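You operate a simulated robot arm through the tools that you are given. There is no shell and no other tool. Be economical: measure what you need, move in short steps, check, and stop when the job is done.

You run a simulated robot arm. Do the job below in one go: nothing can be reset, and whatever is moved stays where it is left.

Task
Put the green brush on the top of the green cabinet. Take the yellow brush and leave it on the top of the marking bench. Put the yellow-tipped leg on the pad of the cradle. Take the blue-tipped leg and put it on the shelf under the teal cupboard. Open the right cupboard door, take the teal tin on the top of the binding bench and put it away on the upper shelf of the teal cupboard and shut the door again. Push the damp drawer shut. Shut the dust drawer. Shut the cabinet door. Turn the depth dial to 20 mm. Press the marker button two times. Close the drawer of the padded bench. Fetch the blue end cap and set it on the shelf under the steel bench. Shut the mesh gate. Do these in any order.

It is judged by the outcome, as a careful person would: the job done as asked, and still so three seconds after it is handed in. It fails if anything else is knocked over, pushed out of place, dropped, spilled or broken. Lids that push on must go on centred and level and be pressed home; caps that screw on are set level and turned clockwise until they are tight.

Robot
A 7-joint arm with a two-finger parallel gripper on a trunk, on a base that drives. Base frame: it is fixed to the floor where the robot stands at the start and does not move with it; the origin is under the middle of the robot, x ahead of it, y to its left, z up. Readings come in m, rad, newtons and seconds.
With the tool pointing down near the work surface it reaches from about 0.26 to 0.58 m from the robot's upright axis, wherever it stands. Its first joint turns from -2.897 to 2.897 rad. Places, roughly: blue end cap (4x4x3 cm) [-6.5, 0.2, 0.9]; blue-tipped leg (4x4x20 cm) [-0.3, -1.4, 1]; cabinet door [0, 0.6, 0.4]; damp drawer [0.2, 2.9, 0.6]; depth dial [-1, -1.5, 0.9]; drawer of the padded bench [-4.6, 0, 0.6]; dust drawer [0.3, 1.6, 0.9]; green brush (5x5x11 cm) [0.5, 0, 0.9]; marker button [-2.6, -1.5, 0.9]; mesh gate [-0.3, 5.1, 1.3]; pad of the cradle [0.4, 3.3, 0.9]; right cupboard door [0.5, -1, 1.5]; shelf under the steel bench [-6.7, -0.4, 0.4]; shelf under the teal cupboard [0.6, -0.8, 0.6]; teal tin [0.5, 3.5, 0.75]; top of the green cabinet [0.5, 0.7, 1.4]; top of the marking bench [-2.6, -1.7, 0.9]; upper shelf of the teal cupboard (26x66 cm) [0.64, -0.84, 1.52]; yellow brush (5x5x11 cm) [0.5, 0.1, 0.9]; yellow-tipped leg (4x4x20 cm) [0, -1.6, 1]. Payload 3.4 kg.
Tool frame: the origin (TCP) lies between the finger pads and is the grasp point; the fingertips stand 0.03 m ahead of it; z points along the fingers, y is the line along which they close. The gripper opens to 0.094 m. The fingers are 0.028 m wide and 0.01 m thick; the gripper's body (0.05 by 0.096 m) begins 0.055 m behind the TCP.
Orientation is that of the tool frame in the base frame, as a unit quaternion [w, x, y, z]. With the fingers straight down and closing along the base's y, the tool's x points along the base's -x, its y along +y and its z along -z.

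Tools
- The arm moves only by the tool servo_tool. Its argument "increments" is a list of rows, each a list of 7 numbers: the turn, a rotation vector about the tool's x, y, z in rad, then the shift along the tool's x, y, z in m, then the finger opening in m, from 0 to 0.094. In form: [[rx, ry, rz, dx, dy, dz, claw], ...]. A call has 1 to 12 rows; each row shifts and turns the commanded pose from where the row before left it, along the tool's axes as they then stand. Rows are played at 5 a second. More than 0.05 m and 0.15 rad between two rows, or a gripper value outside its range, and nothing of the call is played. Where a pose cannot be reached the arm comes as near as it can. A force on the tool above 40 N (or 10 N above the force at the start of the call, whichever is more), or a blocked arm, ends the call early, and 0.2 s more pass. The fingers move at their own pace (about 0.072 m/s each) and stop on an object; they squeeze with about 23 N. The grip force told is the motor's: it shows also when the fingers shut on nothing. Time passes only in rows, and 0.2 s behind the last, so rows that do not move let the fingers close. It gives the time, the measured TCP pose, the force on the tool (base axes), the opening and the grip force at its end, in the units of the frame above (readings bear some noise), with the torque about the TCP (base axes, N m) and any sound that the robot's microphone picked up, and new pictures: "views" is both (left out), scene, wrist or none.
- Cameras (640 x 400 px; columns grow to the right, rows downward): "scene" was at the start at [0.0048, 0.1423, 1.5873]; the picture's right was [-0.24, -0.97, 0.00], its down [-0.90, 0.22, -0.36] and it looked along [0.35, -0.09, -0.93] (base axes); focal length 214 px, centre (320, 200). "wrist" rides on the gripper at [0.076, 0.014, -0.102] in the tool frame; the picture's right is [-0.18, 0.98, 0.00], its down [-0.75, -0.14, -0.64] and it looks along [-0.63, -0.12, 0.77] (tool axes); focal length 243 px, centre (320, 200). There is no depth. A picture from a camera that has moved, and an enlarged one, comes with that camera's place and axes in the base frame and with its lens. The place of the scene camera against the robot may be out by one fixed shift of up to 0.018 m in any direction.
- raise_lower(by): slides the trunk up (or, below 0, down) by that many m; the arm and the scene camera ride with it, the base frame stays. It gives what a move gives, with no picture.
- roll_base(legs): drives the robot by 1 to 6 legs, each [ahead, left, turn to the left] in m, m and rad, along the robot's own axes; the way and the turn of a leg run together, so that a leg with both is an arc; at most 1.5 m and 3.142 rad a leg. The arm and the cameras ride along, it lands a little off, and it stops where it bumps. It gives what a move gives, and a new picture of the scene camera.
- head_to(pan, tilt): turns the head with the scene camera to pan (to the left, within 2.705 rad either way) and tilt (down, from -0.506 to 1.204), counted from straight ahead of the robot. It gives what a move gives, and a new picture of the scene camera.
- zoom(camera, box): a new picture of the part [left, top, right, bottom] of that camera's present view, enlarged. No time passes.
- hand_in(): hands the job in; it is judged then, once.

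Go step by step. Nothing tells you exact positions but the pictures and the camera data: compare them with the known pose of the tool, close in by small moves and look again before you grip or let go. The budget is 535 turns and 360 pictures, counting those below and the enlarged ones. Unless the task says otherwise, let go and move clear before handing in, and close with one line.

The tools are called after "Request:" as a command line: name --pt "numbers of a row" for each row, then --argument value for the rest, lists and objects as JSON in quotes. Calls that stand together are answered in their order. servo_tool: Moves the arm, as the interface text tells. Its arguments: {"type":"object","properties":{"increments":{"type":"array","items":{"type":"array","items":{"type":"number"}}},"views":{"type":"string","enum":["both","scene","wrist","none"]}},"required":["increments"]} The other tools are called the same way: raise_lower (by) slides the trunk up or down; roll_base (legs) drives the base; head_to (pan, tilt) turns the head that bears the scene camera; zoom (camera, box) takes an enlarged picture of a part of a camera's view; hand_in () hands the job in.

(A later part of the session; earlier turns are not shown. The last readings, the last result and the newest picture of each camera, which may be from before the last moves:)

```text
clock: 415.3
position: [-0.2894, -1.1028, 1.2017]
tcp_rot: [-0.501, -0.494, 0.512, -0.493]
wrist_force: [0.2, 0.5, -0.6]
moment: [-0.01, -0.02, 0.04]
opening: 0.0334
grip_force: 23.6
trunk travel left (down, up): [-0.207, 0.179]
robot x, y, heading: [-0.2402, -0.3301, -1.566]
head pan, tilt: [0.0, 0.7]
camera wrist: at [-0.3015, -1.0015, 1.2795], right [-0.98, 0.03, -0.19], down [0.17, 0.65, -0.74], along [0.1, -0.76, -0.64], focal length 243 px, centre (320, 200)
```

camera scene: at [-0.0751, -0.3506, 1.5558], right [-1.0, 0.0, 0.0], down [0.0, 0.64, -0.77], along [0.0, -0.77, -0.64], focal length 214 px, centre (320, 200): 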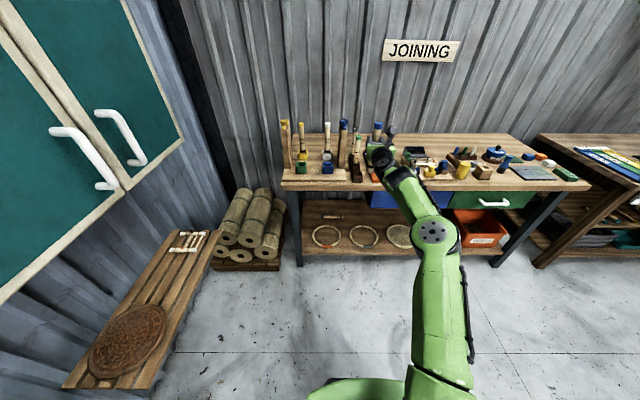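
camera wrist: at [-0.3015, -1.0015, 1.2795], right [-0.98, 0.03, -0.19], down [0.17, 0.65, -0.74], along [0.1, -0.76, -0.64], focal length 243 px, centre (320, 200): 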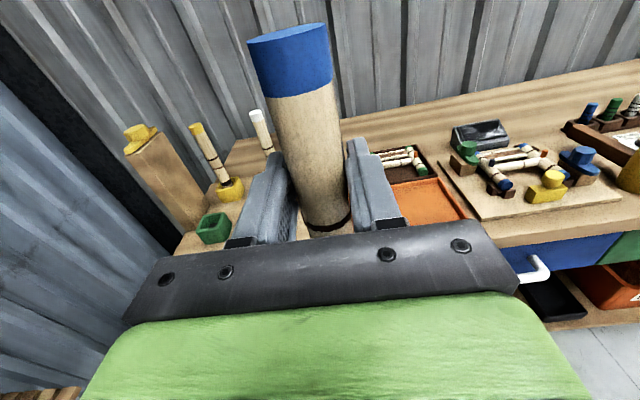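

Request:
roll_base --legs '[[0, -0.5, 0], [0, 0, 1.566], [0, -0.5, 0]]'

Request:
servo_tool --pt "0 0 0 0 -0.01 -0.04 0.0" --pt "0 0 0 0 -0.01 -0.04 0.0" --pt "0 0 0 -0.03 -0.01 -0.03 0.0" --pt "0 0 0 -0.045 0 0 0.0" --pt "0 0 0 -0.045 0 0 0.0" --pt "0 0 0 -0.045 0 0 0.0" --pt "0 0 0 -0.02 0 0 0.0" --pt "0 0 0 0 0 0 0.0" --views "none"

Request:
raise_lower --by -0.2

Request:
head_to --pan -0.1 --tilt 0.7

```text
clock: 424.6
position: [0.0176, -0.9111, 1.2014]
tcp_rot: [0.017, 0.711, -0.026, 0.703]
wrist_force: [-0.3, 0.7, -1.5]
moment: [0.0, -0.02, -0.02]
opening: 0.0327
grip_force: 22.9
trunk travel left (down, up): [-0.207, 0.179]
robot x, y, heading: [-0.754, -0.8325, -0.035]
head pan, tilt: [0.0, 0.7]
camera scene: at [-0.7123, -0.6779, 1.5559], right [-0.03, -1.0, 0.0], down [-0.64, 0.02, -0.76], along [0.76, -0.02, -0.64], focal length 214 px, centre (320, 200)
```

scene: 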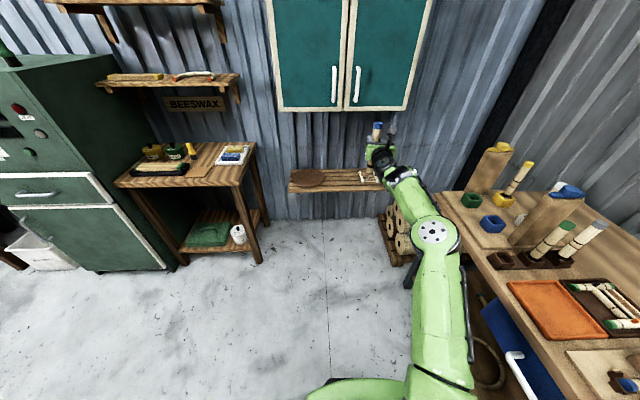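

```text
clock: 426.4
position: [-0.0929, -0.8707, 1.0188]
tcp_rot: [0.018, 0.71, -0.025, 0.703]
wrist_force: [-0.3, -0.4, -0.9]
moment: [0.01, -0.02, -0.01]
opening: 0.032
grip_force: 23.1
trunk travel left (down, up): [-0.207, 0.179]
robot x, y, heading: [-0.7486, -0.8305, -0.029]
head pan, tilt: [0.0, 0.7]
```

```text
clock: 428.5
position: [-0.0923, -0.8694, 0.819]
tcp_rot: [0.017, 0.711, -0.026, 0.703]
wrist_force: [0.8, -0.1, -0.7]
moment: [-0.01, 0.02, 0.02]
opening: 0.0318
grip_force: 23.3
trunk travel left (down, up): [-0.007, 0.379]
robot x, y, heading: [-0.7512, -0.833, -0.032]
head pan, tilt: [0.0, 0.7]
```

```text
clock: 429.2
position: [-0.0926, -0.8697, 0.8185]
tcp_rot: [0.018, 0.711, -0.026, 0.703]
wrist_force: [0.0, 0.1, -0.8]
moment: [0.0, 0.03, 0.01]
opening: 0.032
grip_force: 23.5
trunk travel left (down, up): [-0.007, 0.379]
robot x, y, heading: [-0.7525, -0.8327, -0.034]
head pan, tilt: [-0.099, 0.7]
camera scene: at [-0.713, -0.6854, 1.356], right [-0.13, -0.99, 0.0], down [-0.64, 0.08, -0.76], along [0.76, -0.1, -0.64], focal length 214 px, centre (320, 200)
```

scene: 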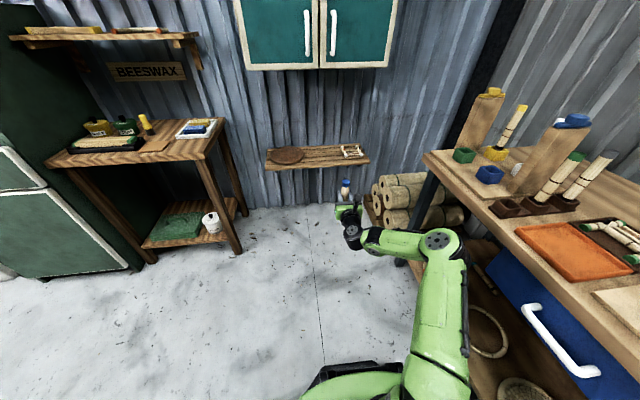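

Request:
servo_tool --pt "0.03 0 0 0 0 0 0.0" --views "wrist"

Request:
zoom --camera "scene" --box '[280, 140, 440, 240]'

```text
clock: 429.6
position: [-0.0915, -0.8699, 0.8195]
tcp_rot: [0.006, 0.711, -0.016, 0.703]
wrist_force: [0.1, -0.7, -0.2]
moment: [0.0, -0.01, 0.02]
opening: 0.032
grip_force: 23.5
trunk travel left (down, up): [-0.007, 0.379]
robot x, y, heading: [-0.7494, -0.8331, -0.035]
head pan, tilt: [-0.099, 0.7]
camera wrist: at [-0.1945, -0.8827, 0.897], right [-0.03, -0.98, -0.2], down [-0.65, 0.17, -0.74], along [0.76, 0.1, -0.64], focal length 243 px, centre (320, 200)
```

wrist: 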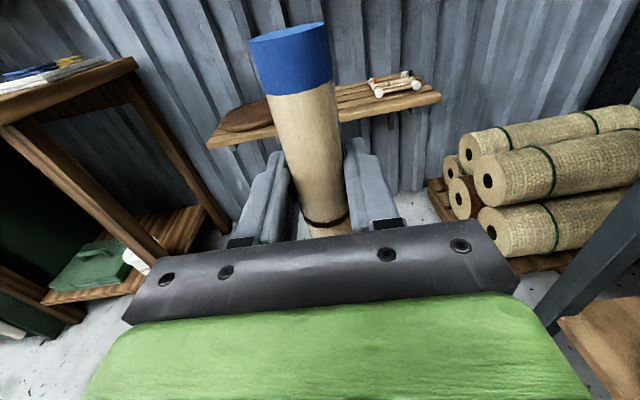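

```text
4.00 times, centred on (360, 190) of scene
camera zoom: at [-0.7131, -0.6855, 1.356], right [-0.13, -0.99, 0.0], down [-0.64, 0.08, -0.76], along [0.76, -0.1, -0.64], focal length 858 px, centre (160, 240)
```

zoom: 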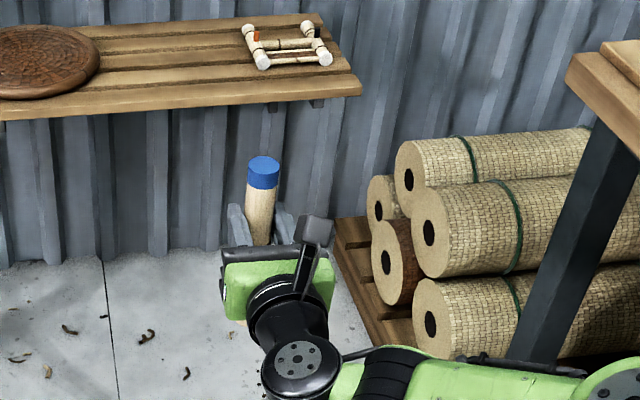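

Request:
roll_base --legs '[[0.36, -0.02, 0.035]]'

Request:
zoom --camera "scene" --box '[200, 120, 440, 270]'

Request:
servo_tool --pt "0 0 0 0 0 0 0.0" --views "wrist"

```text
clock: 431.9
position: [0.2657, -0.8751, 0.8173]
tcp_rot: [-0.004, 0.711, -0.003, 0.703]
wrist_force: [-0.3, 0.4, -1.6]
moment: [-0.01, 0.02, 0.02]
opening: 0.0318
grip_force: 23.3
trunk travel left (down, up): [-0.007, 0.379]
robot x, y, heading: [-0.3951, -0.8586, 0.001]
head pan, tilt: [-0.099, 0.7]
camera scene: at [-0.3599, -0.7105, 1.356], right [-0.1, -1.0, 0.0], down [-0.64, 0.06, -0.76], along [0.76, -0.08, -0.64], focal length 214 px, centre (320, 200)
```

scene: 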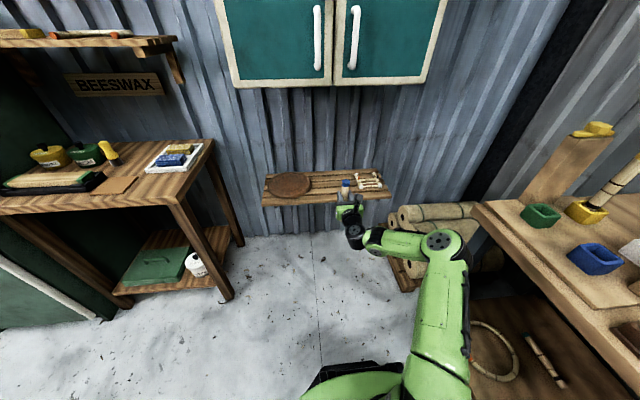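

```text
2.67 times, centred on (320, 195) of scene
camera zoom: at [-0.3599, -0.7105, 1.356], right [-0.1, -1.0, 0.0], down [-0.64, 0.06, -0.76], along [0.76, -0.08, -0.64], focal length 572 px, centre (320, 213)
```

zoom: 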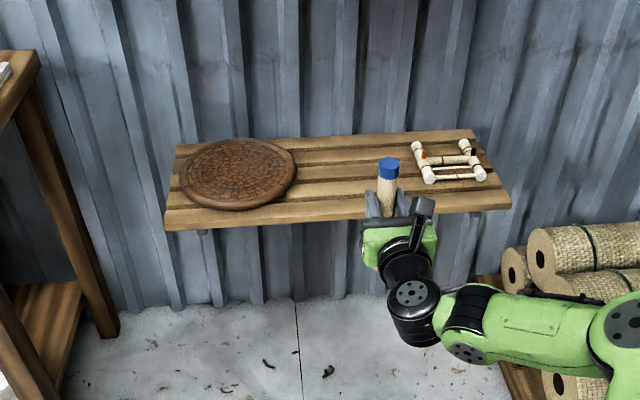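

```text
clock: 432.3
position: [0.2656, -0.8759, 0.8197]
tcp_rot: [-0.004, 0.711, -0.003, 0.703]
wrist_force: [-0.5, -0.2, -1.2]
moment: [-0.02, 0.02, -0.01]
opening: 0.0318
grip_force: 23.0
trunk travel left (down, up): [-0.007, 0.379]
robot x, y, heading: [-0.3952, -0.8574, 0.003]
head pan, tilt: [-0.099, 0.7]
camera wrist: at [0.1642, -0.8904, 0.897], right [0.0, -0.98, -0.2], down [-0.65, 0.15, -0.74], along [0.76, 0.13, -0.64], focal length 243 px, centre (320, 200)
```

wrist: 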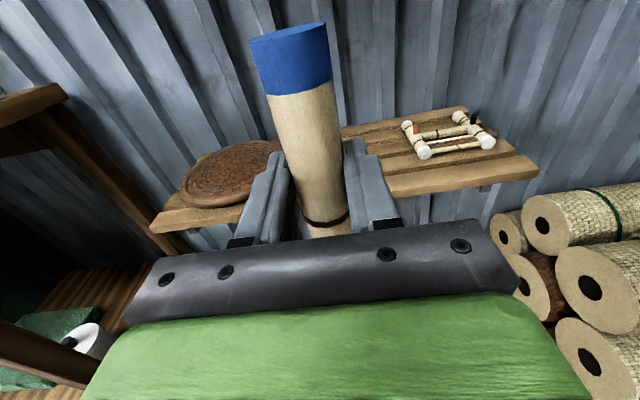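

Request:
roll_base --legs '[[0.325, -0.01, 0]]'

Request:
servo_tool --pt "0 0 0 -0.02 0 0 0.0" --pt "0 0 0 0 0 0 0.0" --views "both"

```text
clock: 434.5
position: [0.5886, -0.8824, 0.8182]
tcp_rot: [-0.006, 0.711, -0.003, 0.703]
wrist_force: [0.1, 0.0, -0.2]
moment: [-0.02, -0.02, 0.03]
opening: 0.0316
grip_force: 22.9
trunk travel left (down, up): [-0.007, 0.379]
robot x, y, heading: [-0.0704, -0.8676, 0.004]
head pan, tilt: [-0.099, 0.7]
camera scene: at [-0.0378, -0.7197, 1.356], right [-0.09, -1.0, 0.0], down [-0.64, 0.06, -0.76], along [0.76, -0.07, -0.64], focal length 214 px, centre (320, 200)
```

scene: 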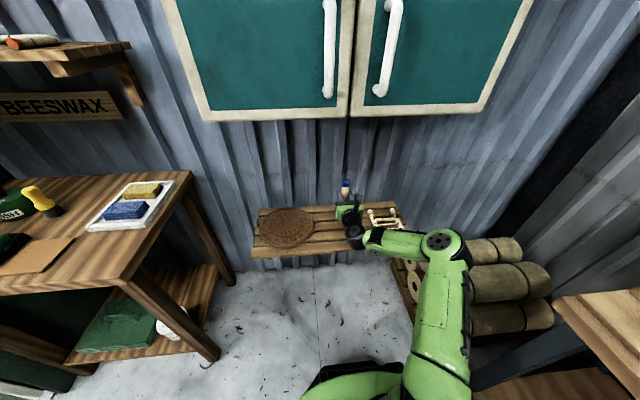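

```text
clock: 435.1
position: [0.5891, -0.883, 0.8002]
tcp_rot: [-0.006, 0.711, -0.002, 0.703]
wrist_force: [0.5, 0.3, -0.6]
moment: [-0.01, 0.0, -0.01]
opening: 0.0317
grip_force: 22.7
trunk travel left (down, up): [-0.007, 0.379]
robot x, y, heading: [-0.0744, -0.8682, 0.005]
head pan, tilt: [-0.099, 0.7]
camera scene: at [-0.0381, -0.7197, 1.356], right [-0.09, -1.0, 0.0], down [-0.64, 0.06, -0.76], along [0.76, -0.07, -0.64], focal length 214 px, centre (320, 200)
camera wrist: at [0.4868, -0.8984, 0.8775], right [0.0, -0.98, -0.2], down [-0.65, 0.15, -0.74], along [0.76, 0.13, -0.64], focal length 243 px, centre (320, 200)
```

scene: 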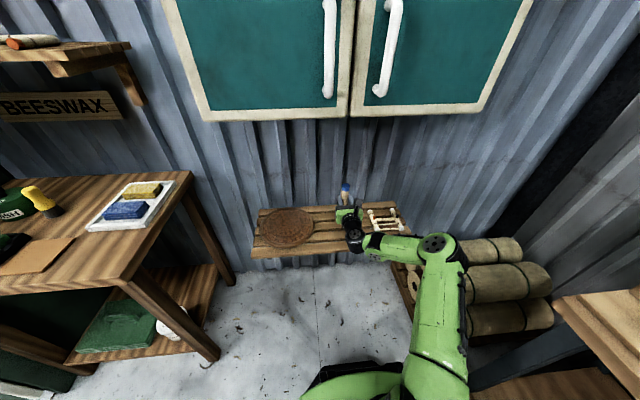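
wrist: 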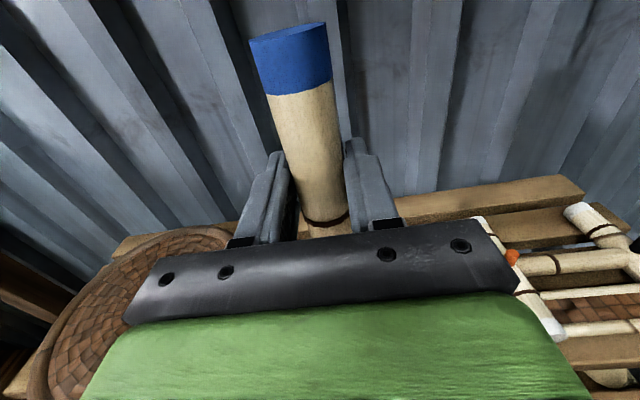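

Request:
servo_tool --pt "0 0 0 -0.01 0 0 0.0" --pt "0 0 0 -0.01 0 0 0.0" --pt "0 0 0 -0.006 0 0 0.0" --pt "0 0 0 -0.005 0 0 0.0" --pt "0 0 0 0 0 0 0.0" --views "none"

Request:
servo_tool --pt "0 0 0 -0.005 0 0 0.0" --pt "0 0 0 -0.005 0 0 0.0" --pt "0 0 0 0 0 0 0.0" --views "none"

```text
clock: 436.3
position: [0.5868, -0.8823, 0.7674]
tcp_rot: [-0.006, 0.711, -0.002, 0.703]
wrist_force: [0.1, -1.0, -0.6]
moment: [0.02, 0.03, -0.02]
opening: 0.0314
grip_force: 22.2
trunk travel left (down, up): [-0.007, 0.379]
robot x, y, heading: [-0.072, -0.8668, 0.004]
head pan, tilt: [-0.099, 0.7]
```

```text
clock: 437.1
position: [0.5882, -0.8805, 0.7583]
tcp_rot: [-0.005, 0.711, -0.003, 0.703]
wrist_force: [0.8, -0.5, -1.4]
moment: [0.03, -0.03, -0.03]
opening: 0.0317
grip_force: 23.1
trunk travel left (down, up): [-0.007, 0.379]
robot x, y, heading: [-0.0764, -0.867, 0.002]
head pan, tilt: [-0.099, 0.7]
```

Request:
servo_tool --pt "0 0 0 -0.005 0 0 0.0" --pt "0 0 0 -0.005 0 0 0.0" --pt "0 0 0 0 0 0 0.0" --views "none"

Request:
servo_tool --pt "0 0 0 -0.005 0 0 0.0" --pt "0 0 0 -0.004 0 0 0.0" --pt "0 0 0 0 0 0 0.0" --views "wrist"

```text
clock: 437.9
position: [0.587, -0.8819, 0.7518]
tcp_rot: [-0.007, 0.708, -0.003, 0.706]
wrist_force: [1.6, -0.7, 18.7]
moment: [-0.08, -0.13, 0.0]
opening: 0.0315
grip_force: 23.0
trunk travel left (down, up): [-0.007, 0.379]
robot x, y, heading: [-0.0737, -0.8684, 0.008]
head pan, tilt: [-0.099, 0.7]
```

```text
clock: 438.7
position: [0.5857, -0.8816, 0.7411]
tcp_rot: [-0.006, 0.71, -0.004, 0.704]
wrist_force: [-1.7, -2.0, 21.9]
moment: [-0.4, -0.19, -0.04]
opening: 0.0296
grip_force: 23.4
trunk travel left (down, up): [-0.007, 0.379]
robot x, y, heading: [-0.0719, -0.8654, 0.003]
head pan, tilt: [-0.099, 0.7]
camera wrist: at [0.4839, -0.8975, 0.8188], right [0.0, -0.98, -0.2], down [-0.65, 0.15, -0.75], along [0.76, 0.13, -0.64], focal length 243 px, centre (320, 200)
```

wrist: 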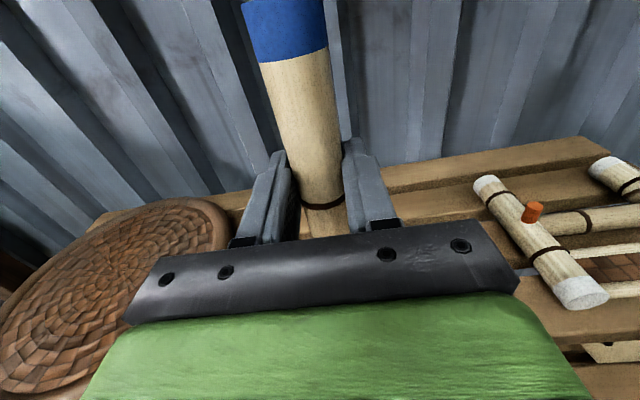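

Request:
servo_tool --pt "0 0 0 0.003 0 0 0.0" --pt "0 0 0 0 0 0 0.04" --pt "0 0 0 0 0 0 0.06" --pt "0 0 0 0 0 0 0.06" --pt "0 0 0 0 0 0 0.06" --views "wrist"

```text
clock: 439.9
position: [0.5872, -0.8813, 0.7409]
tcp_rot: [-0.006, 0.711, -0.001, 0.703]
wrist_force: [-0.2, -0.8, -0.3]
moment: [-0.01, -0.01, -0.01]
opening: 0.06
grip_force: 0.0
trunk travel left (down, up): [-0.007, 0.379]
robot x, y, heading: [-0.0713, -0.869, 0.006]
head pan, tilt: [-0.099, 0.7]
camera wrist: at [0.486, -0.8972, 0.8196], right [0.0, -0.98, -0.2], down [-0.65, 0.15, -0.74], along [0.76, 0.13, -0.64], focal length 243 px, centre (320, 200)
```

wrist: 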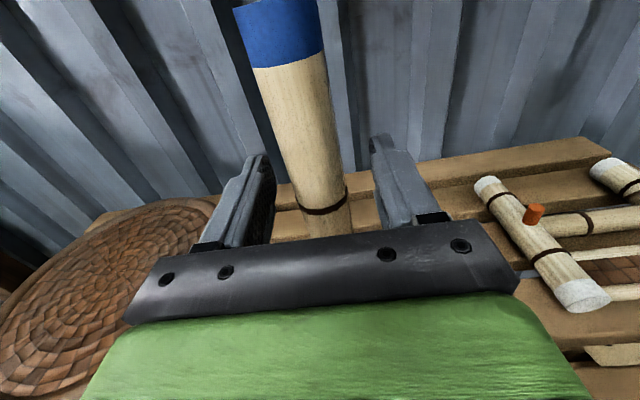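

It stands. Backing away straight.

Request:
roll_base --legs '[[-0.3, 0, 0]]'

Request:
zoom --camera "scene" --box '[200, 100, 440, 250]'

```text
clock: 441.9
position: [0.2853, -0.8833, 0.7429]
tcp_rot: [-0.005, 0.711, -0.004, 0.703]
wrist_force: [-0.6, 0.5, 0.0]
moment: [0.0, 0.0, 0.02]
opening: 0.06
grip_force: 0.0
trunk travel left (down, up): [-0.007, 0.379]
robot x, y, heading: [-0.3752, -0.8702, 0.006]
head pan, tilt: [-0.099, 0.7]
camera scene: at [-0.3408, -0.7211, 1.356], right [-0.09, -1.0, 0.0], down [-0.64, 0.06, -0.77], along [0.76, -0.07, -0.64], focal length 214 px, centre (320, 200)
```

scene: 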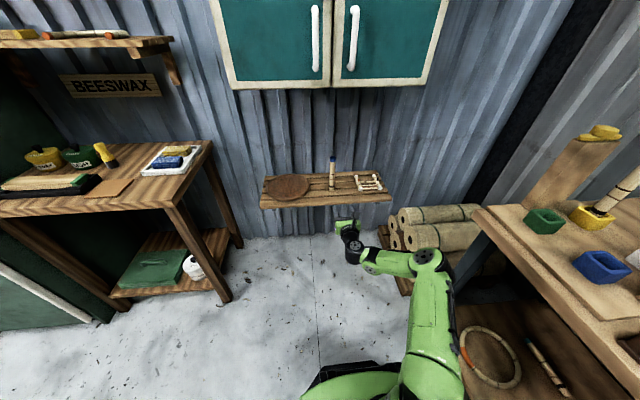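

```text
2.67 times, centred on (320, 175) of scene
camera zoom: at [-0.3408, -0.7211, 1.356], right [-0.09, -1.0, 0.0], down [-0.64, 0.06, -0.77], along [0.76, -0.07, -0.64], focal length 572 px, centre (320, 267)
```

zoom: 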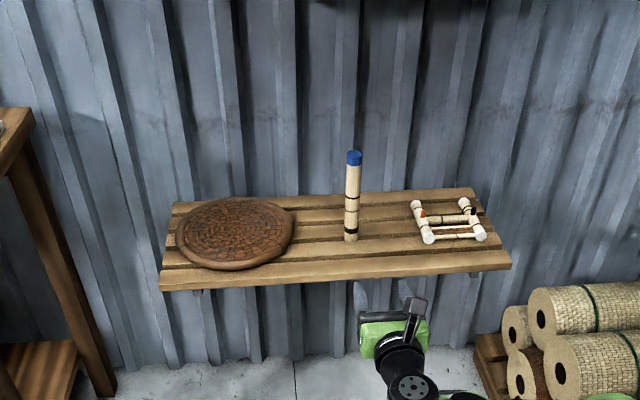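

Blue leg stands on the shelf. Next the yellow-tipped leg: reposition facing the joining bench.

Request:
raise_lower --by 0.26

Request:
roll_base --legs '[[-0.1, 0.45, 0], [0, 0, -1.577], [0, 0.5, 0]]'

Request:
head_to --pan 0.0 --tilt 0.6

Request:
servo_tool --pt "0 0 0 0 0 0 0.06" --views "wrist"

```text
clock: 444.6
position: [0.2845, -0.883, 1.0012]
tcp_rot: [-0.006, 0.711, -0.001, 0.704]
wrist_force: [-1.0, 0.2, -0.6]
moment: [-0.01, 0.02, -0.01]
opening: 0.0602
grip_force: 0.0
trunk travel left (down, up): [-0.267, 0.119]
robot x, y, heading: [-0.3744, -0.8691, 0.006]
head pan, tilt: [-0.099, 0.7]
```

```text
clock: 453.8
position: [0.007, -1.0811, 1.0002]
tcp_rot: [-0.496, -0.499, 0.506, -0.499]
wrist_force: [-0.3, 0.2, 0.3]
moment: [-0.04, -0.03, -0.01]
opening: 0.06
grip_force: 0.0
trunk travel left (down, up): [-0.267, 0.119]
robot x, y, heading: [0.0245, -0.4188, -1.574]
head pan, tilt: [-0.099, 0.7]
camera scene: at [0.1807, -0.442, 1.6152], right [-0.99, 0.1, 0.0], down [0.07, 0.64, -0.76], along [-0.08, -0.76, -0.64], focal length 214 px, centre (320, 200)
```

scene: 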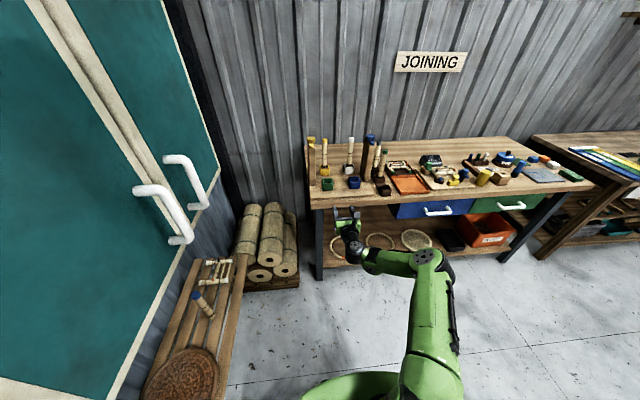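

```text
clock: 454.4
position: [0.0059, -1.0806, 1.0003]
tcp_rot: [-0.495, -0.499, 0.506, -0.5]
wrist_force: [-0.9, -0.9, 0.6]
moment: [0.01, 0.02, 0.0]
opening: 0.06
grip_force: 0.1
trunk travel left (down, up): [-0.267, 0.119]
robot x, y, heading: [0.0277, -0.421, -1.573]
head pan, tilt: [0.0, 0.6]
camera scene: at [0.1879, -0.4459, 1.6239], right [-1.0, 0.0, 0.0], down [0.0, 0.57, -0.82], along [0.0, -0.82, -0.57], focal length 214 px, centre (320, 200)
```

scene: 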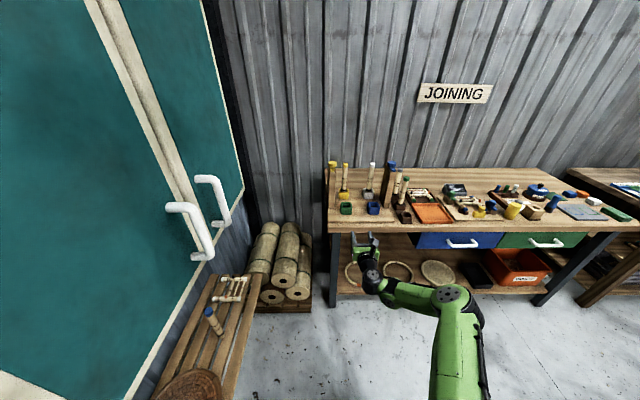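

```text
clock: 454.8
position: [0.0052, -1.0809, 1.0005]
tcp_rot: [-0.496, -0.498, 0.507, -0.499]
wrist_force: [0.4, 0.1, 0.1]
moment: [-0.02, 0.0, 0.02]
opening: 0.0598
grip_force: 0.1
trunk travel left (down, up): [-0.267, 0.119]
robot x, y, heading: [0.0234, -0.4214, -1.577]
head pan, tilt: [0.0, 0.6]
camera wrist: at [-0.0091, -0.9789, 1.079], right [-0.98, 0.01, -0.2], down [0.15, 0.65, -0.74], along [0.12, -0.76, -0.64], focal length 243 px, centre (320, 200)
```

wrist: 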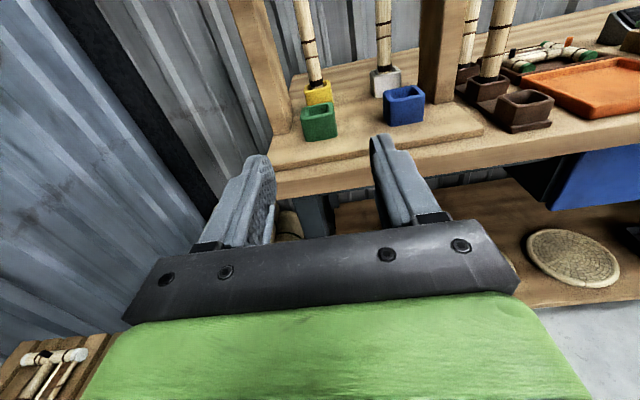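

Request:
roll_base --legs '[[0.38, 0.022, 0.004]]'

Request:
servo_tool --pt "0 0 0 0 0 0 0.06" --views "wrist"

```text
clock: 457.3
position: [0.0299, -1.4674, 0.9997]
tcp_rot: [-0.494, -0.5, 0.506, -0.5]
wrist_force: [-0.1, -1.1, 0.1]
moment: [-0.04, -0.01, 0.0]
opening: 0.0603
grip_force: 0.1
trunk travel left (down, up): [-0.267, 0.119]
robot x, y, heading: [0.0471, -0.8084, -1.569]
head pan, tilt: [0.0, 0.6]
camera scene: at [0.2092, -0.832, 1.6238], right [-1.0, 0.0, 0.0], down [0.0, 0.57, -0.82], along [0.0, -0.82, -0.57], focal length 214 px, centre (320, 200)
```

scene: 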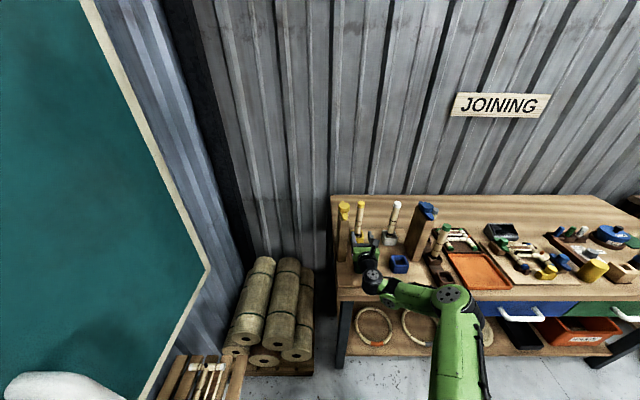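

```text
clock: 457.7
position: [0.0293, -1.4664, 1.0008]
tcp_rot: [-0.494, -0.5, 0.506, -0.5]
wrist_force: [0.3, -0.1, -0.5]
moment: [0.0, -0.02, -0.03]
opening: 0.0599
grip_force: 0.1
trunk travel left (down, up): [-0.267, 0.119]
robot x, y, heading: [0.047, -0.8106, -1.567]
head pan, tilt: [0.0, 0.6]
camera wrist: at [0.0146, -1.3648, 1.0789], right [-0.98, 0.0, -0.2], down [0.15, 0.65, -0.74], along [0.13, -0.76, -0.64], focal length 243 px, centre (320, 200)
```

wrist: 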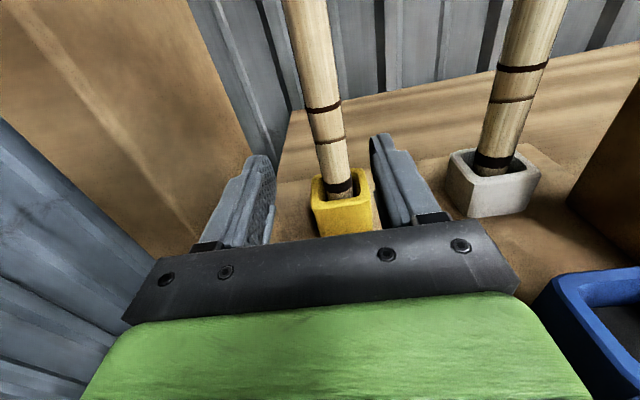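

Leg is at (0.029, −1.59). To lower it through the cradle frame I need a grip from above, so I'll pitch the tool down steeply and grip near the top.

Request:
roll_base --legs '[[-0.2, 0, 0]]'

Request:
raise_lower --by 0.115

Request:
servo_tool --pt "0 -0.14 0 0 0 0 0.06" --pt "0 -0.14 0 0 0 0 0.06" --pt "0 -0.14 0 0 0 0 0.06" --pt "0 -0.14 0 0 0 0 0.06" --pt "0 -0.14 0 0 0 0 0.06" --pt "0 -0.14 0 0 0 0 0.06" --pt "0 -0.14 0 0 0 0 0.06" --pt "0 -0.14 0 0 0 0 0.06" --pt "0 0 0 0 0 0 0.06" --views "wrist"

```text
clock: 459.3
position: [0.0284, -1.2646, 1.001]
tcp_rot: [-0.495, -0.499, 0.506, -0.5]
wrist_force: [0.4, 0.8, -0.4]
moment: [-0.01, -0.04, 0.02]
opening: 0.0602
grip_force: 0.0
trunk travel left (down, up): [-0.267, 0.119]
robot x, y, heading: [0.0475, -0.6056, -1.576]
head pan, tilt: [0.0, 0.6]
camera scene: at [0.2092, -0.6289, 1.6239], right [-1.0, 0.0, 0.0], down [0.0, 0.56, -0.83], along [0.0, -0.83, -0.56], focal length 214 px, centre (320, 200)
```

scene: 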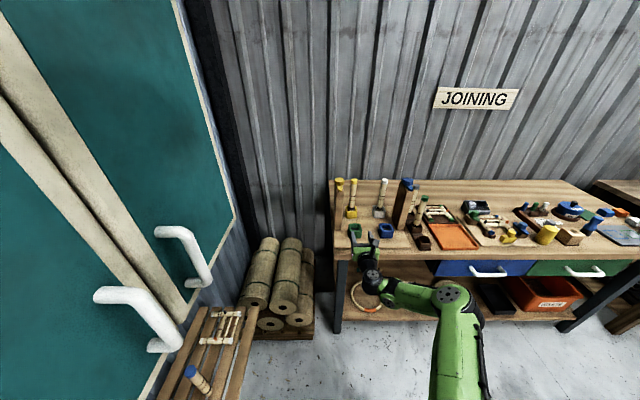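

```text
clock: 460.7
position: [0.0282, -1.2657, 1.1179]
tcp_rot: [-0.495, -0.499, 0.506, -0.499]
wrist_force: [-1.1, -0.1, -0.2]
moment: [0.0, 0.02, -0.01]
opening: 0.0599
grip_force: 0.0
trunk travel left (down, up): [-0.382, 0.004]
robot x, y, heading: [0.0478, -0.6061, -1.573]
head pan, tilt: [0.0, 0.6]
```

```text
clock: 462.7
position: [0.0268, -1.2631, 1.1161]
tcp_rot: [-0.15, -0.689, 0.691, -0.158]
wrist_force: [-0.4, 0.4, -0.4]
moment: [0.0, 0.0, 0.01]
opening: 0.0601
grip_force: 0.1
trunk travel left (down, up): [-0.382, 0.004]
robot x, y, heading: [0.0485, -0.609, -1.571]
head pan, tilt: [0.0, 0.6]
camera wrist: at [0.011, -1.2898, 1.243], right [-0.98, 0.17, -0.09], down [0.14, 0.96, 0.26], along [0.13, 0.24, -0.96], focal length 243 px, centre (320, 200)
```

wrist: 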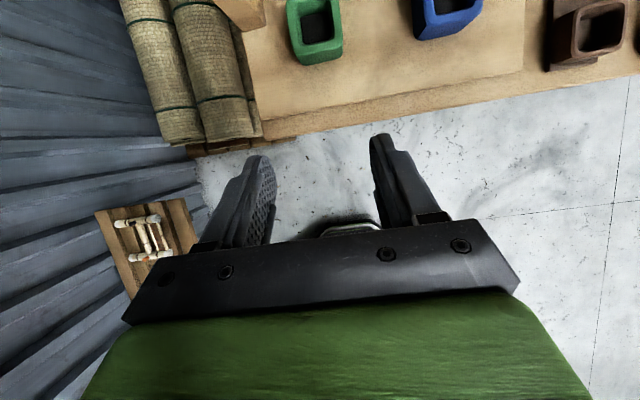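

Request:
servo_tool --pt "0 0 0 0.017 0 -0.036 0.06" --pt "0 0 0 0 0 0 0.06" --views "none"

Request:
roll_base --legs '[[0.28, 0, 0]]'

Request:
servo_tool --pt "0 0 0 0 0 0 0.06" --views "wrist"

```text
clock: 463.3
position: [0.028, -1.2656, 1.1557]
tcp_rot: [-0.149, -0.69, 0.691, -0.158]
wrist_force: [-0.1, 1.1, 0.7]
moment: [0.02, 0.02, -0.01]
opening: 0.0601
grip_force: 0.1
trunk travel left (down, up): [-0.382, 0.004]
robot x, y, heading: [0.0494, -0.6044, -1.573]
head pan, tilt: [0.0, 0.6]
```

```text
clock: 465.3
position: [0.0271, -1.5437, 1.1558]
tcp_rot: [-0.15, -0.689, 0.692, -0.158]
wrist_force: [-0.1, 0.0, -0.5]
moment: [-0.01, 0.0, 0.01]
opening: 0.06
grip_force: 0.0
trunk travel left (down, up): [-0.382, 0.004]
robot x, y, heading: [0.0469, -0.8829, -1.571]
head pan, tilt: [0.0, 0.6]
camera scene: at [0.2087, -0.9094, 1.7392], right [-1.0, 0.0, 0.0], down [0.0, 0.57, -0.82], along [0.0, -0.82, -0.57], focal length 214 px, centre (320, 200)
```

scene: 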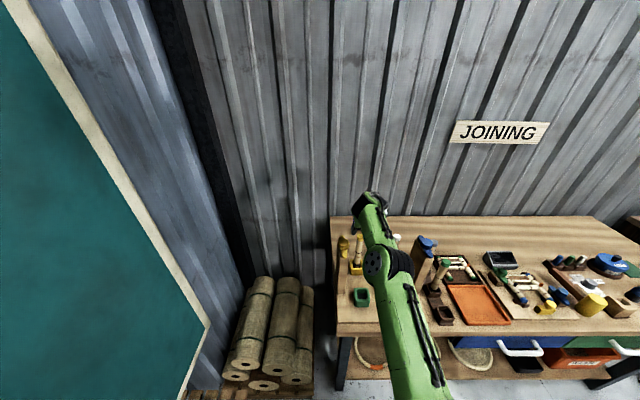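

```text
clock: 465.7
position: [0.0279, -1.5429, 1.1551]
tcp_rot: [-0.151, -0.689, 0.691, -0.159]
wrist_force: [0.7, -0.2, 0.3]
moment: [0.0, -0.01, 0.0]
opening: 0.0601
grip_force: 0.0
trunk travel left (down, up): [-0.382, 0.004]
robot x, y, heading: [0.0458, -0.8829, -1.574]
head pan, tilt: [0.0, 0.6]
camera wrist: at [0.0124, -1.568, 1.2825], right [-0.98, 0.17, -0.09], down [0.14, 0.96, 0.26], along [0.13, 0.24, -0.96], focal length 243 px, centre (320, 200)
```

wrist: 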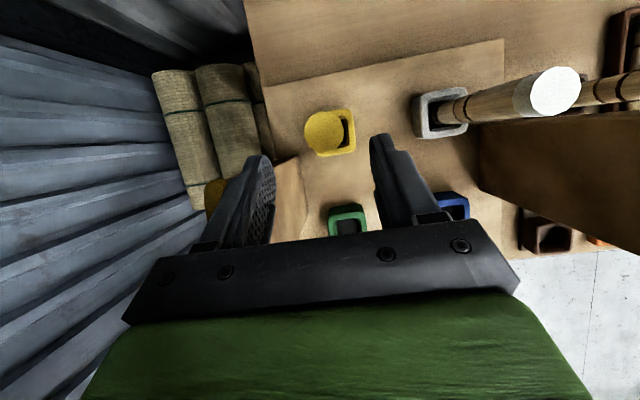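

Request:
servo_tool --pt "0 0 0 0.0317 0 0.0149 0.06" --pt "0 0 0 -0.015 0 0.032 0.06" --pt "0 0 0 0 0 0 0.06" --views "wrist"

```text
clock: 466.5
position: [0.0319, -1.5674, 1.122]
tcp_rot: [-0.15, -0.689, 0.691, -0.159]
wrist_force: [-0.1, 0.1, 0.1]
moment: [0.01, -0.03, 0.01]
opening: 0.0601
grip_force: 0.1
out of reach, approached as far as the arm can: row 1
trunk travel left (down, up): [-0.382, 0.004]
robot x, y, heading: [0.0433, -0.8818, -1.569]
head pan, tilt: [0.0, 0.6]
camera wrist: at [0.0155, -1.5923, 1.2474], right [-0.98, 0.17, -0.09], down [0.14, 0.95, 0.26], along [0.13, 0.24, -0.96], focal length 243 px, centre (320, 200)
```

wrist: 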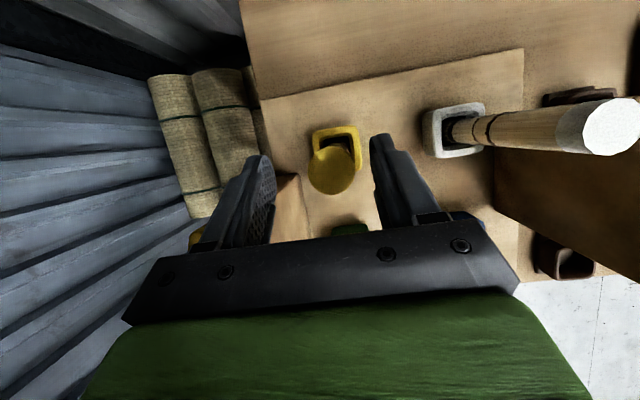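

Request:
roll_base --legs '[[0.02, 0, 0]]'

Request:
servo_tool --pt "0 0 0 -0.019 0.004 0.027 0.06" --pt "0 0 0 -0.017 0 0.032 0.06" --pt "0 0 0 0 0 0 0.06" --views "wrist"

```text
clock: 467.3
position: [0.0318, -1.5857, 1.1231]
tcp_rot: [-0.15, -0.689, 0.691, -0.159]
wrist_force: [-0.3, -0.1, -0.6]
moment: [-0.01, 0.03, 0.02]
opening: 0.0601
grip_force: 0.0
trunk travel left (down, up): [-0.382, 0.004]
robot x, y, heading: [0.048, -0.9058, -1.569]
head pan, tilt: [0.0, 0.6]
camera scene: at [0.2088, -0.9263, 1.7392], right [-1.0, 0.0, 0.0], down [0.0, 0.56, -0.83], along [0.0, -0.83, -0.56], focal length 214 px, centre (320, 200)
```

scene: 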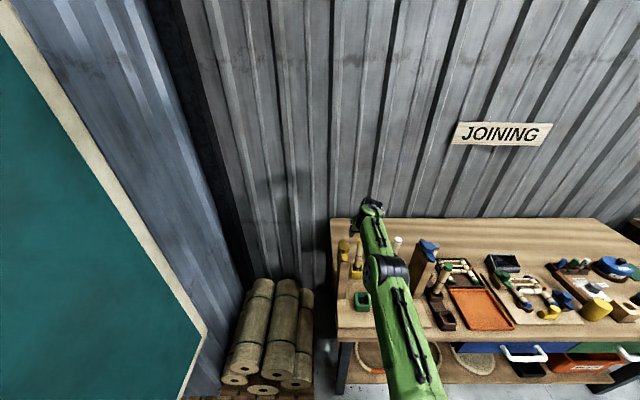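

```text
clock: 468.1
position: [0.0282, -1.5778, 1.0517]
tcp_rot: [-0.15, -0.688, 0.692, -0.158]
wrist_force: [-0.3, 0.4, 0.0]
moment: [-0.03, 0.01, -0.03]
opening: 0.06
grip_force: 0.1
trunk travel left (down, up): [-0.382, 0.004]
robot x, y, heading: [0.0493, -0.9037, -1.573]
head pan, tilt: [0.0, 0.6]
camera wrist: at [0.0123, -1.6029, 1.1791], right [-0.98, 0.17, -0.09], down [0.14, 0.96, 0.26], along [0.13, 0.24, -0.96], focal length 243 px, centre (320, 200)
```

wrist: 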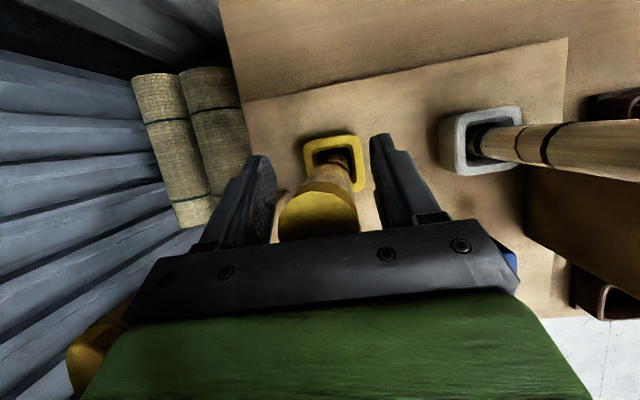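

Request:
servo_tool --pt "0 0 0 0 0 0 0.0" --pt "0 0 0 0 0 0 0.0" --pt "0 0 0 0 0 0 0.0" --views "wrist"

```text
clock: 468.9
position: [0.027, -1.5789, 1.0528]
tcp_rot: [-0.15, -0.688, 0.692, -0.157]
wrist_force: [-1.2, -0.1, 0.2]
moment: [0.06, 0.11, -0.02]
opening: 0.0345
grip_force: 23.2
trunk travel left (down, up): [-0.382, 0.004]
robot x, y, heading: [0.0441, -0.9042, -1.572]
head pan, tilt: [0.0, 0.6]
camera wrist: at [0.012, -1.6036, 1.1789], right [-0.98, 0.17, -0.09], down [0.14, 0.95, 0.26], along [0.13, 0.24, -0.96], focal length 243 px, centre (320, 200)
```

wrist: 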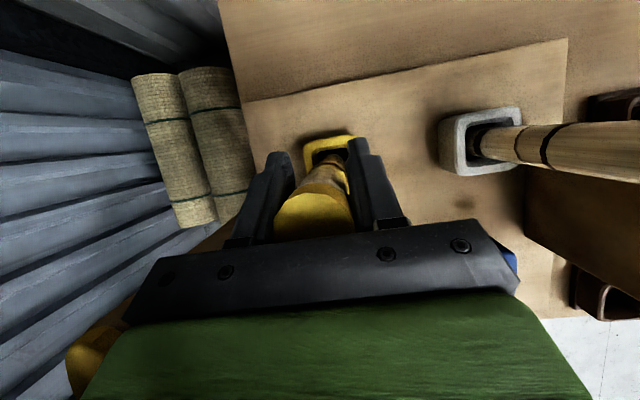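

Request:
servo_tool --pt "0 0 0 0.017 0 -0.036 0.0" --pt "0 0 0 0.017 0 -0.036 0.0" --pt "0 0 0 0.017 0 -0.036 0.0" --pt "0 0 0 0.017 0 -0.036 0.0" --pt "0 0 0 0.015 0 -0.036 0.0" --pt "0 0 0 0 0 0 0.0" --views "wrist"

```text
clock: 470.3
position: [0.0266, -1.5669, 1.249]
tcp_rot: [-0.15, -0.688, 0.692, -0.158]
wrist_force: [-0.6, 0.4, -0.2]
moment: [-0.02, -0.01, -0.01]
opening: 0.0346
grip_force: 23.3
out of reach, approached as far as the arm can: row 5
trunk travel left (down, up): [-0.382, 0.004]
robot x, y, heading: [0.0468, -0.9057, -1.576]
head pan, tilt: [0.0, 0.6]
camera wrist: at [0.011, -1.5931, 1.3751], right [-0.98, 0.17, -0.09], down [0.14, 0.95, 0.26], along [0.13, 0.25, -0.96], focal length 243 px, centre (320, 200)
```

wrist: 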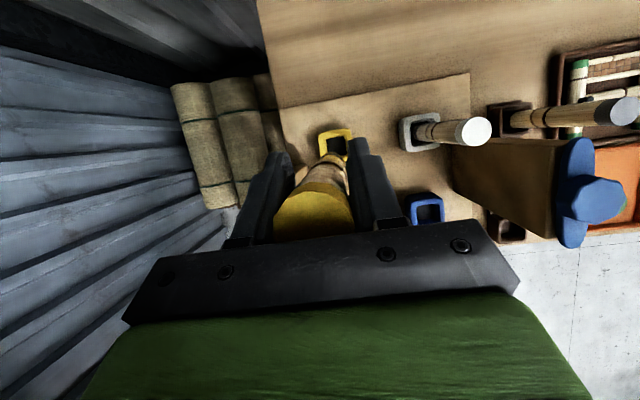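

Request:
roll_base --legs '[[-0.4, 0, 0], [0, -0.68, 0], [0, 0, 1.573]]'

Request:
roll_base --legs '[[0, 1.28, 0], [0, 1.28, 0], [0, 1.25, 0]]'

Request:
servo_tool --pt "0 0 0 0 0 0 0.0" --views "wrist"

```text
clock: 479.9
position: [0.0352, -0.5071, 1.249]
tcp_rot: [-0.01, 0.976, 0.016, 0.218]
wrist_force: [-0.6, -0.3, -0.6]
moment: [0.01, -0.02, 0.01]
opening: 0.034
grip_force: 23.2
trunk travel left (down, up): [-0.382, 0.004]
robot x, y, heading: [-0.6314, -0.5092, 0.035]
head pan, tilt: [0.0, 0.6]
camera scene: at [-0.5971, -0.3556, 1.7392], right [0.04, -1.0, 0.0], down [-0.56, -0.02, -0.82], along [0.82, 0.03, -0.57], focal length 214 px, centre (320, 200)
```

scene: 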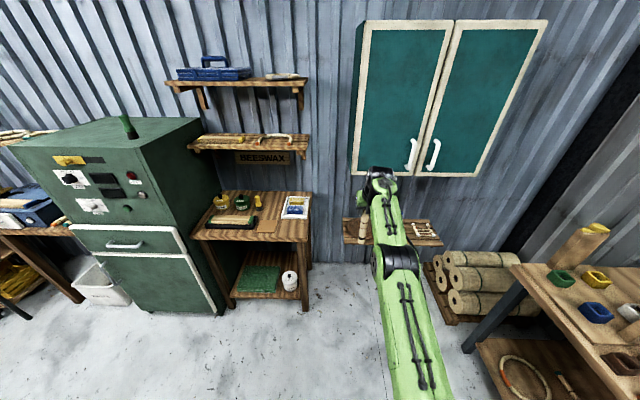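

```text
clock: 498.3
position: [-0.1396, 3.2936, 1.2494]
tcp_rot: [-0.011, 0.976, 0.025, 0.218]
wrist_force: [0.7, 0.9, -0.1]
moment: [0.02, 0.01, -0.02]
opening: 0.0342
grip_force: 23.2
trunk travel left (down, up): [-0.382, 0.004]
robot x, y, heading: [-0.8041, 3.2737, 0.061]
head pan, tilt: [0.0, 0.6]
camera scene: at [-0.7721, 3.4333, 1.7392], right [0.05, -1.0, 0.0], down [-0.56, -0.03, -0.82], along [0.82, 0.04, -0.57], focal length 214 px, centre (320, 200)
```

scene: 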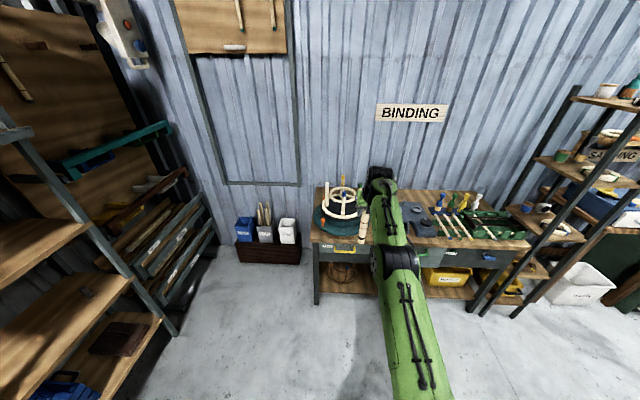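

```text
clock: 498.7
position: [-0.1376, 3.2939, 1.2488]
tcp_rot: [-0.011, 0.976, 0.025, 0.218]
wrist_force: [0.2, -0.3, -0.7]
moment: [0.02, 0.02, 0.0]
opening: 0.0343
grip_force: 23.4
trunk travel left (down, up): [-0.382, 0.004]
robot x, y, heading: [-0.8012, 3.2728, 0.05]
head pan, tilt: [0.0, 0.6]
camera wrist: at [-0.1127, 3.2788, 1.375], right [-0.11, -0.99, -0.09], down [-0.96, 0.09, 0.26], along [-0.25, 0.12, -0.96], focal length 243 px, centre (320, 200)
```

wrist: 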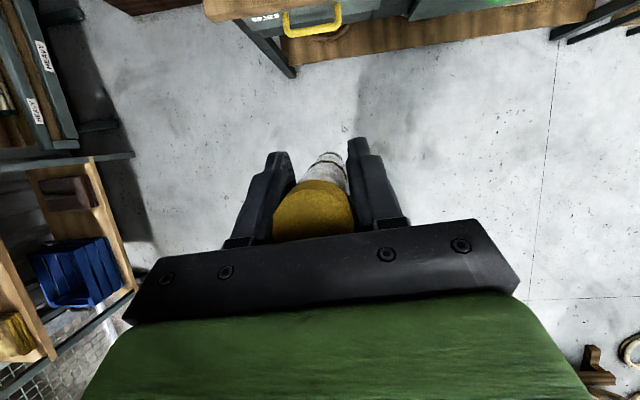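

Request:
roll_base --legs '[[0, 0, -0.055]]'

Request:
zoom --camera "scene" --box '[280, 150, 440, 250]'

```text
clock: 499.5
position: [-0.1397, 3.2563, 1.2484]
tcp_rot: [-0.005, 0.976, -0.001, 0.217]
wrist_force: [-0.1, -0.7, -1.5]
moment: [-0.03, 0.01, -0.01]
opening: 0.0344
grip_force: 22.9
trunk travel left (down, up): [-0.382, 0.004]
robot x, y, heading: [-0.8036, 3.2765, -0.003]
head pan, tilt: [0.0, 0.6]
camera scene: at [-0.7636, 3.4319, 1.7392], right [0.0, -1.0, 0.0], down [-0.57, 0.0, -0.82], along [0.82, 0.0, -0.57], focal length 214 px, centre (320, 200)
```

scene: 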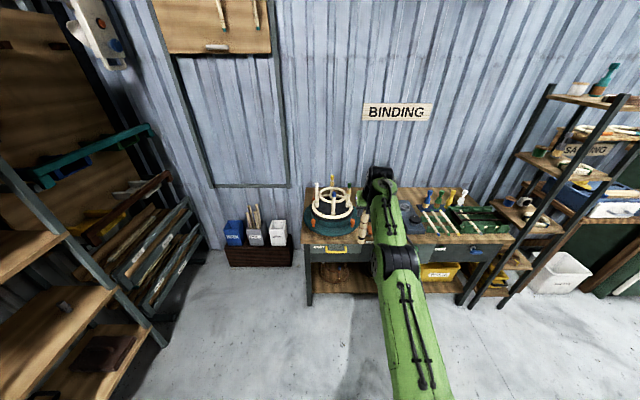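

```text
4.00 times, centred on (360, 200) of scene
camera zoom: at [-0.7636, 3.4319, 1.7392], right [0.0, -1.0, 0.0], down [-0.57, 0.0, -0.82], along [0.82, 0.0, -0.57], focal length 858 px, centre (160, 200)
```

zoom: 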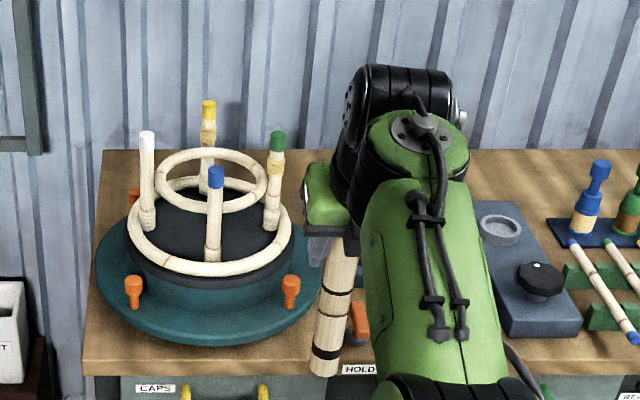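

Cradle frame center is about (0.356, 3.353): upper ring z≈1.0, post tips ≈1.09. I'll raise the leg, come over the center, then lower it through the ring.

Request:
servo_tool --pt "0 0 0 0.017 0 -0.036 0.0" --pt "0 0 0 0.017 0 -0.036 0.0" --pt "0 0 0 0.0 0 0 0.0" --views "none"

Request:
roll_base --legs '[[0.3, 0.092, 0.003]]'

Request:
zoom --camera "scene" --box '[280, 130, 440, 250]'

```text
clock: 500.3
position: [-0.1637, 3.2622, 1.3177]
tcp_rot: [-0.006, 0.976, -0.001, 0.217]
wrist_force: [0.0, 0.0, -0.5]
moment: [0.03, 0.0, -0.03]
opening: 0.0343
grip_force: 23.2
out of reach, approached as far as the arm can: row 1, 2
trunk travel left (down, up): [-0.382, 0.004]
robot x, y, heading: [-0.8019, 3.2775, 0.001]
head pan, tilt: [0.0, 0.6]
```

```text
clock: 502.4
position: [0.1369, 3.3632, 1.3172]
tcp_rot: [-0.007, 0.976, 0.003, 0.218]
wrist_force: [0.4, 0.1, -0.3]
moment: [-0.01, 0.01, -0.04]
opening: 0.0344
grip_force: 22.7
trunk travel left (down, up): [-0.382, 0.004]
robot x, y, heading: [-0.4987, 3.3699, 0.008]
head pan, tilt: [0.0, 0.6]
camera scene: at [-0.463, 3.5262, 1.7392], right [0.01, -1.0, 0.0], down [-0.57, -0.01, -0.82], along [0.82, 0.01, -0.57], focal length 214 px, centre (320, 200)
```

scene: 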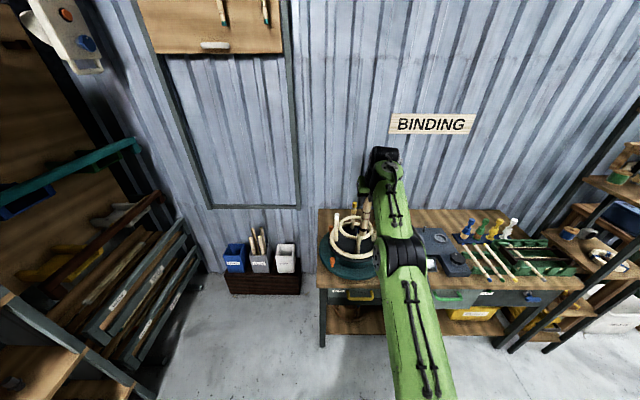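

```text
3.33 times, centred on (360, 190) of scene
camera zoom: at [-0.463, 3.5262, 1.7392], right [0.01, -1.0, 0.0], down [-0.57, -0.01, -0.82], along [0.82, 0.01, -0.57], focal length 715 px, centre (187, 233)
```

zoom: 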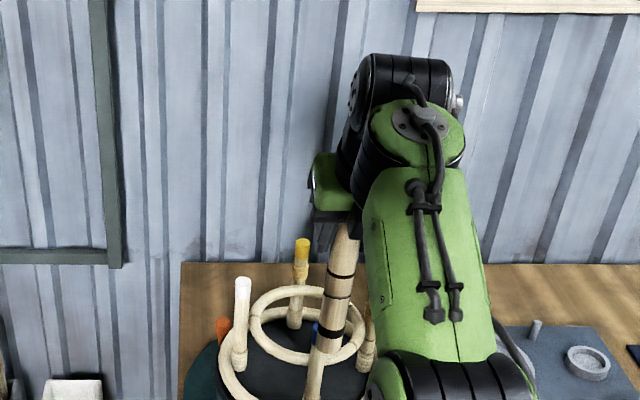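

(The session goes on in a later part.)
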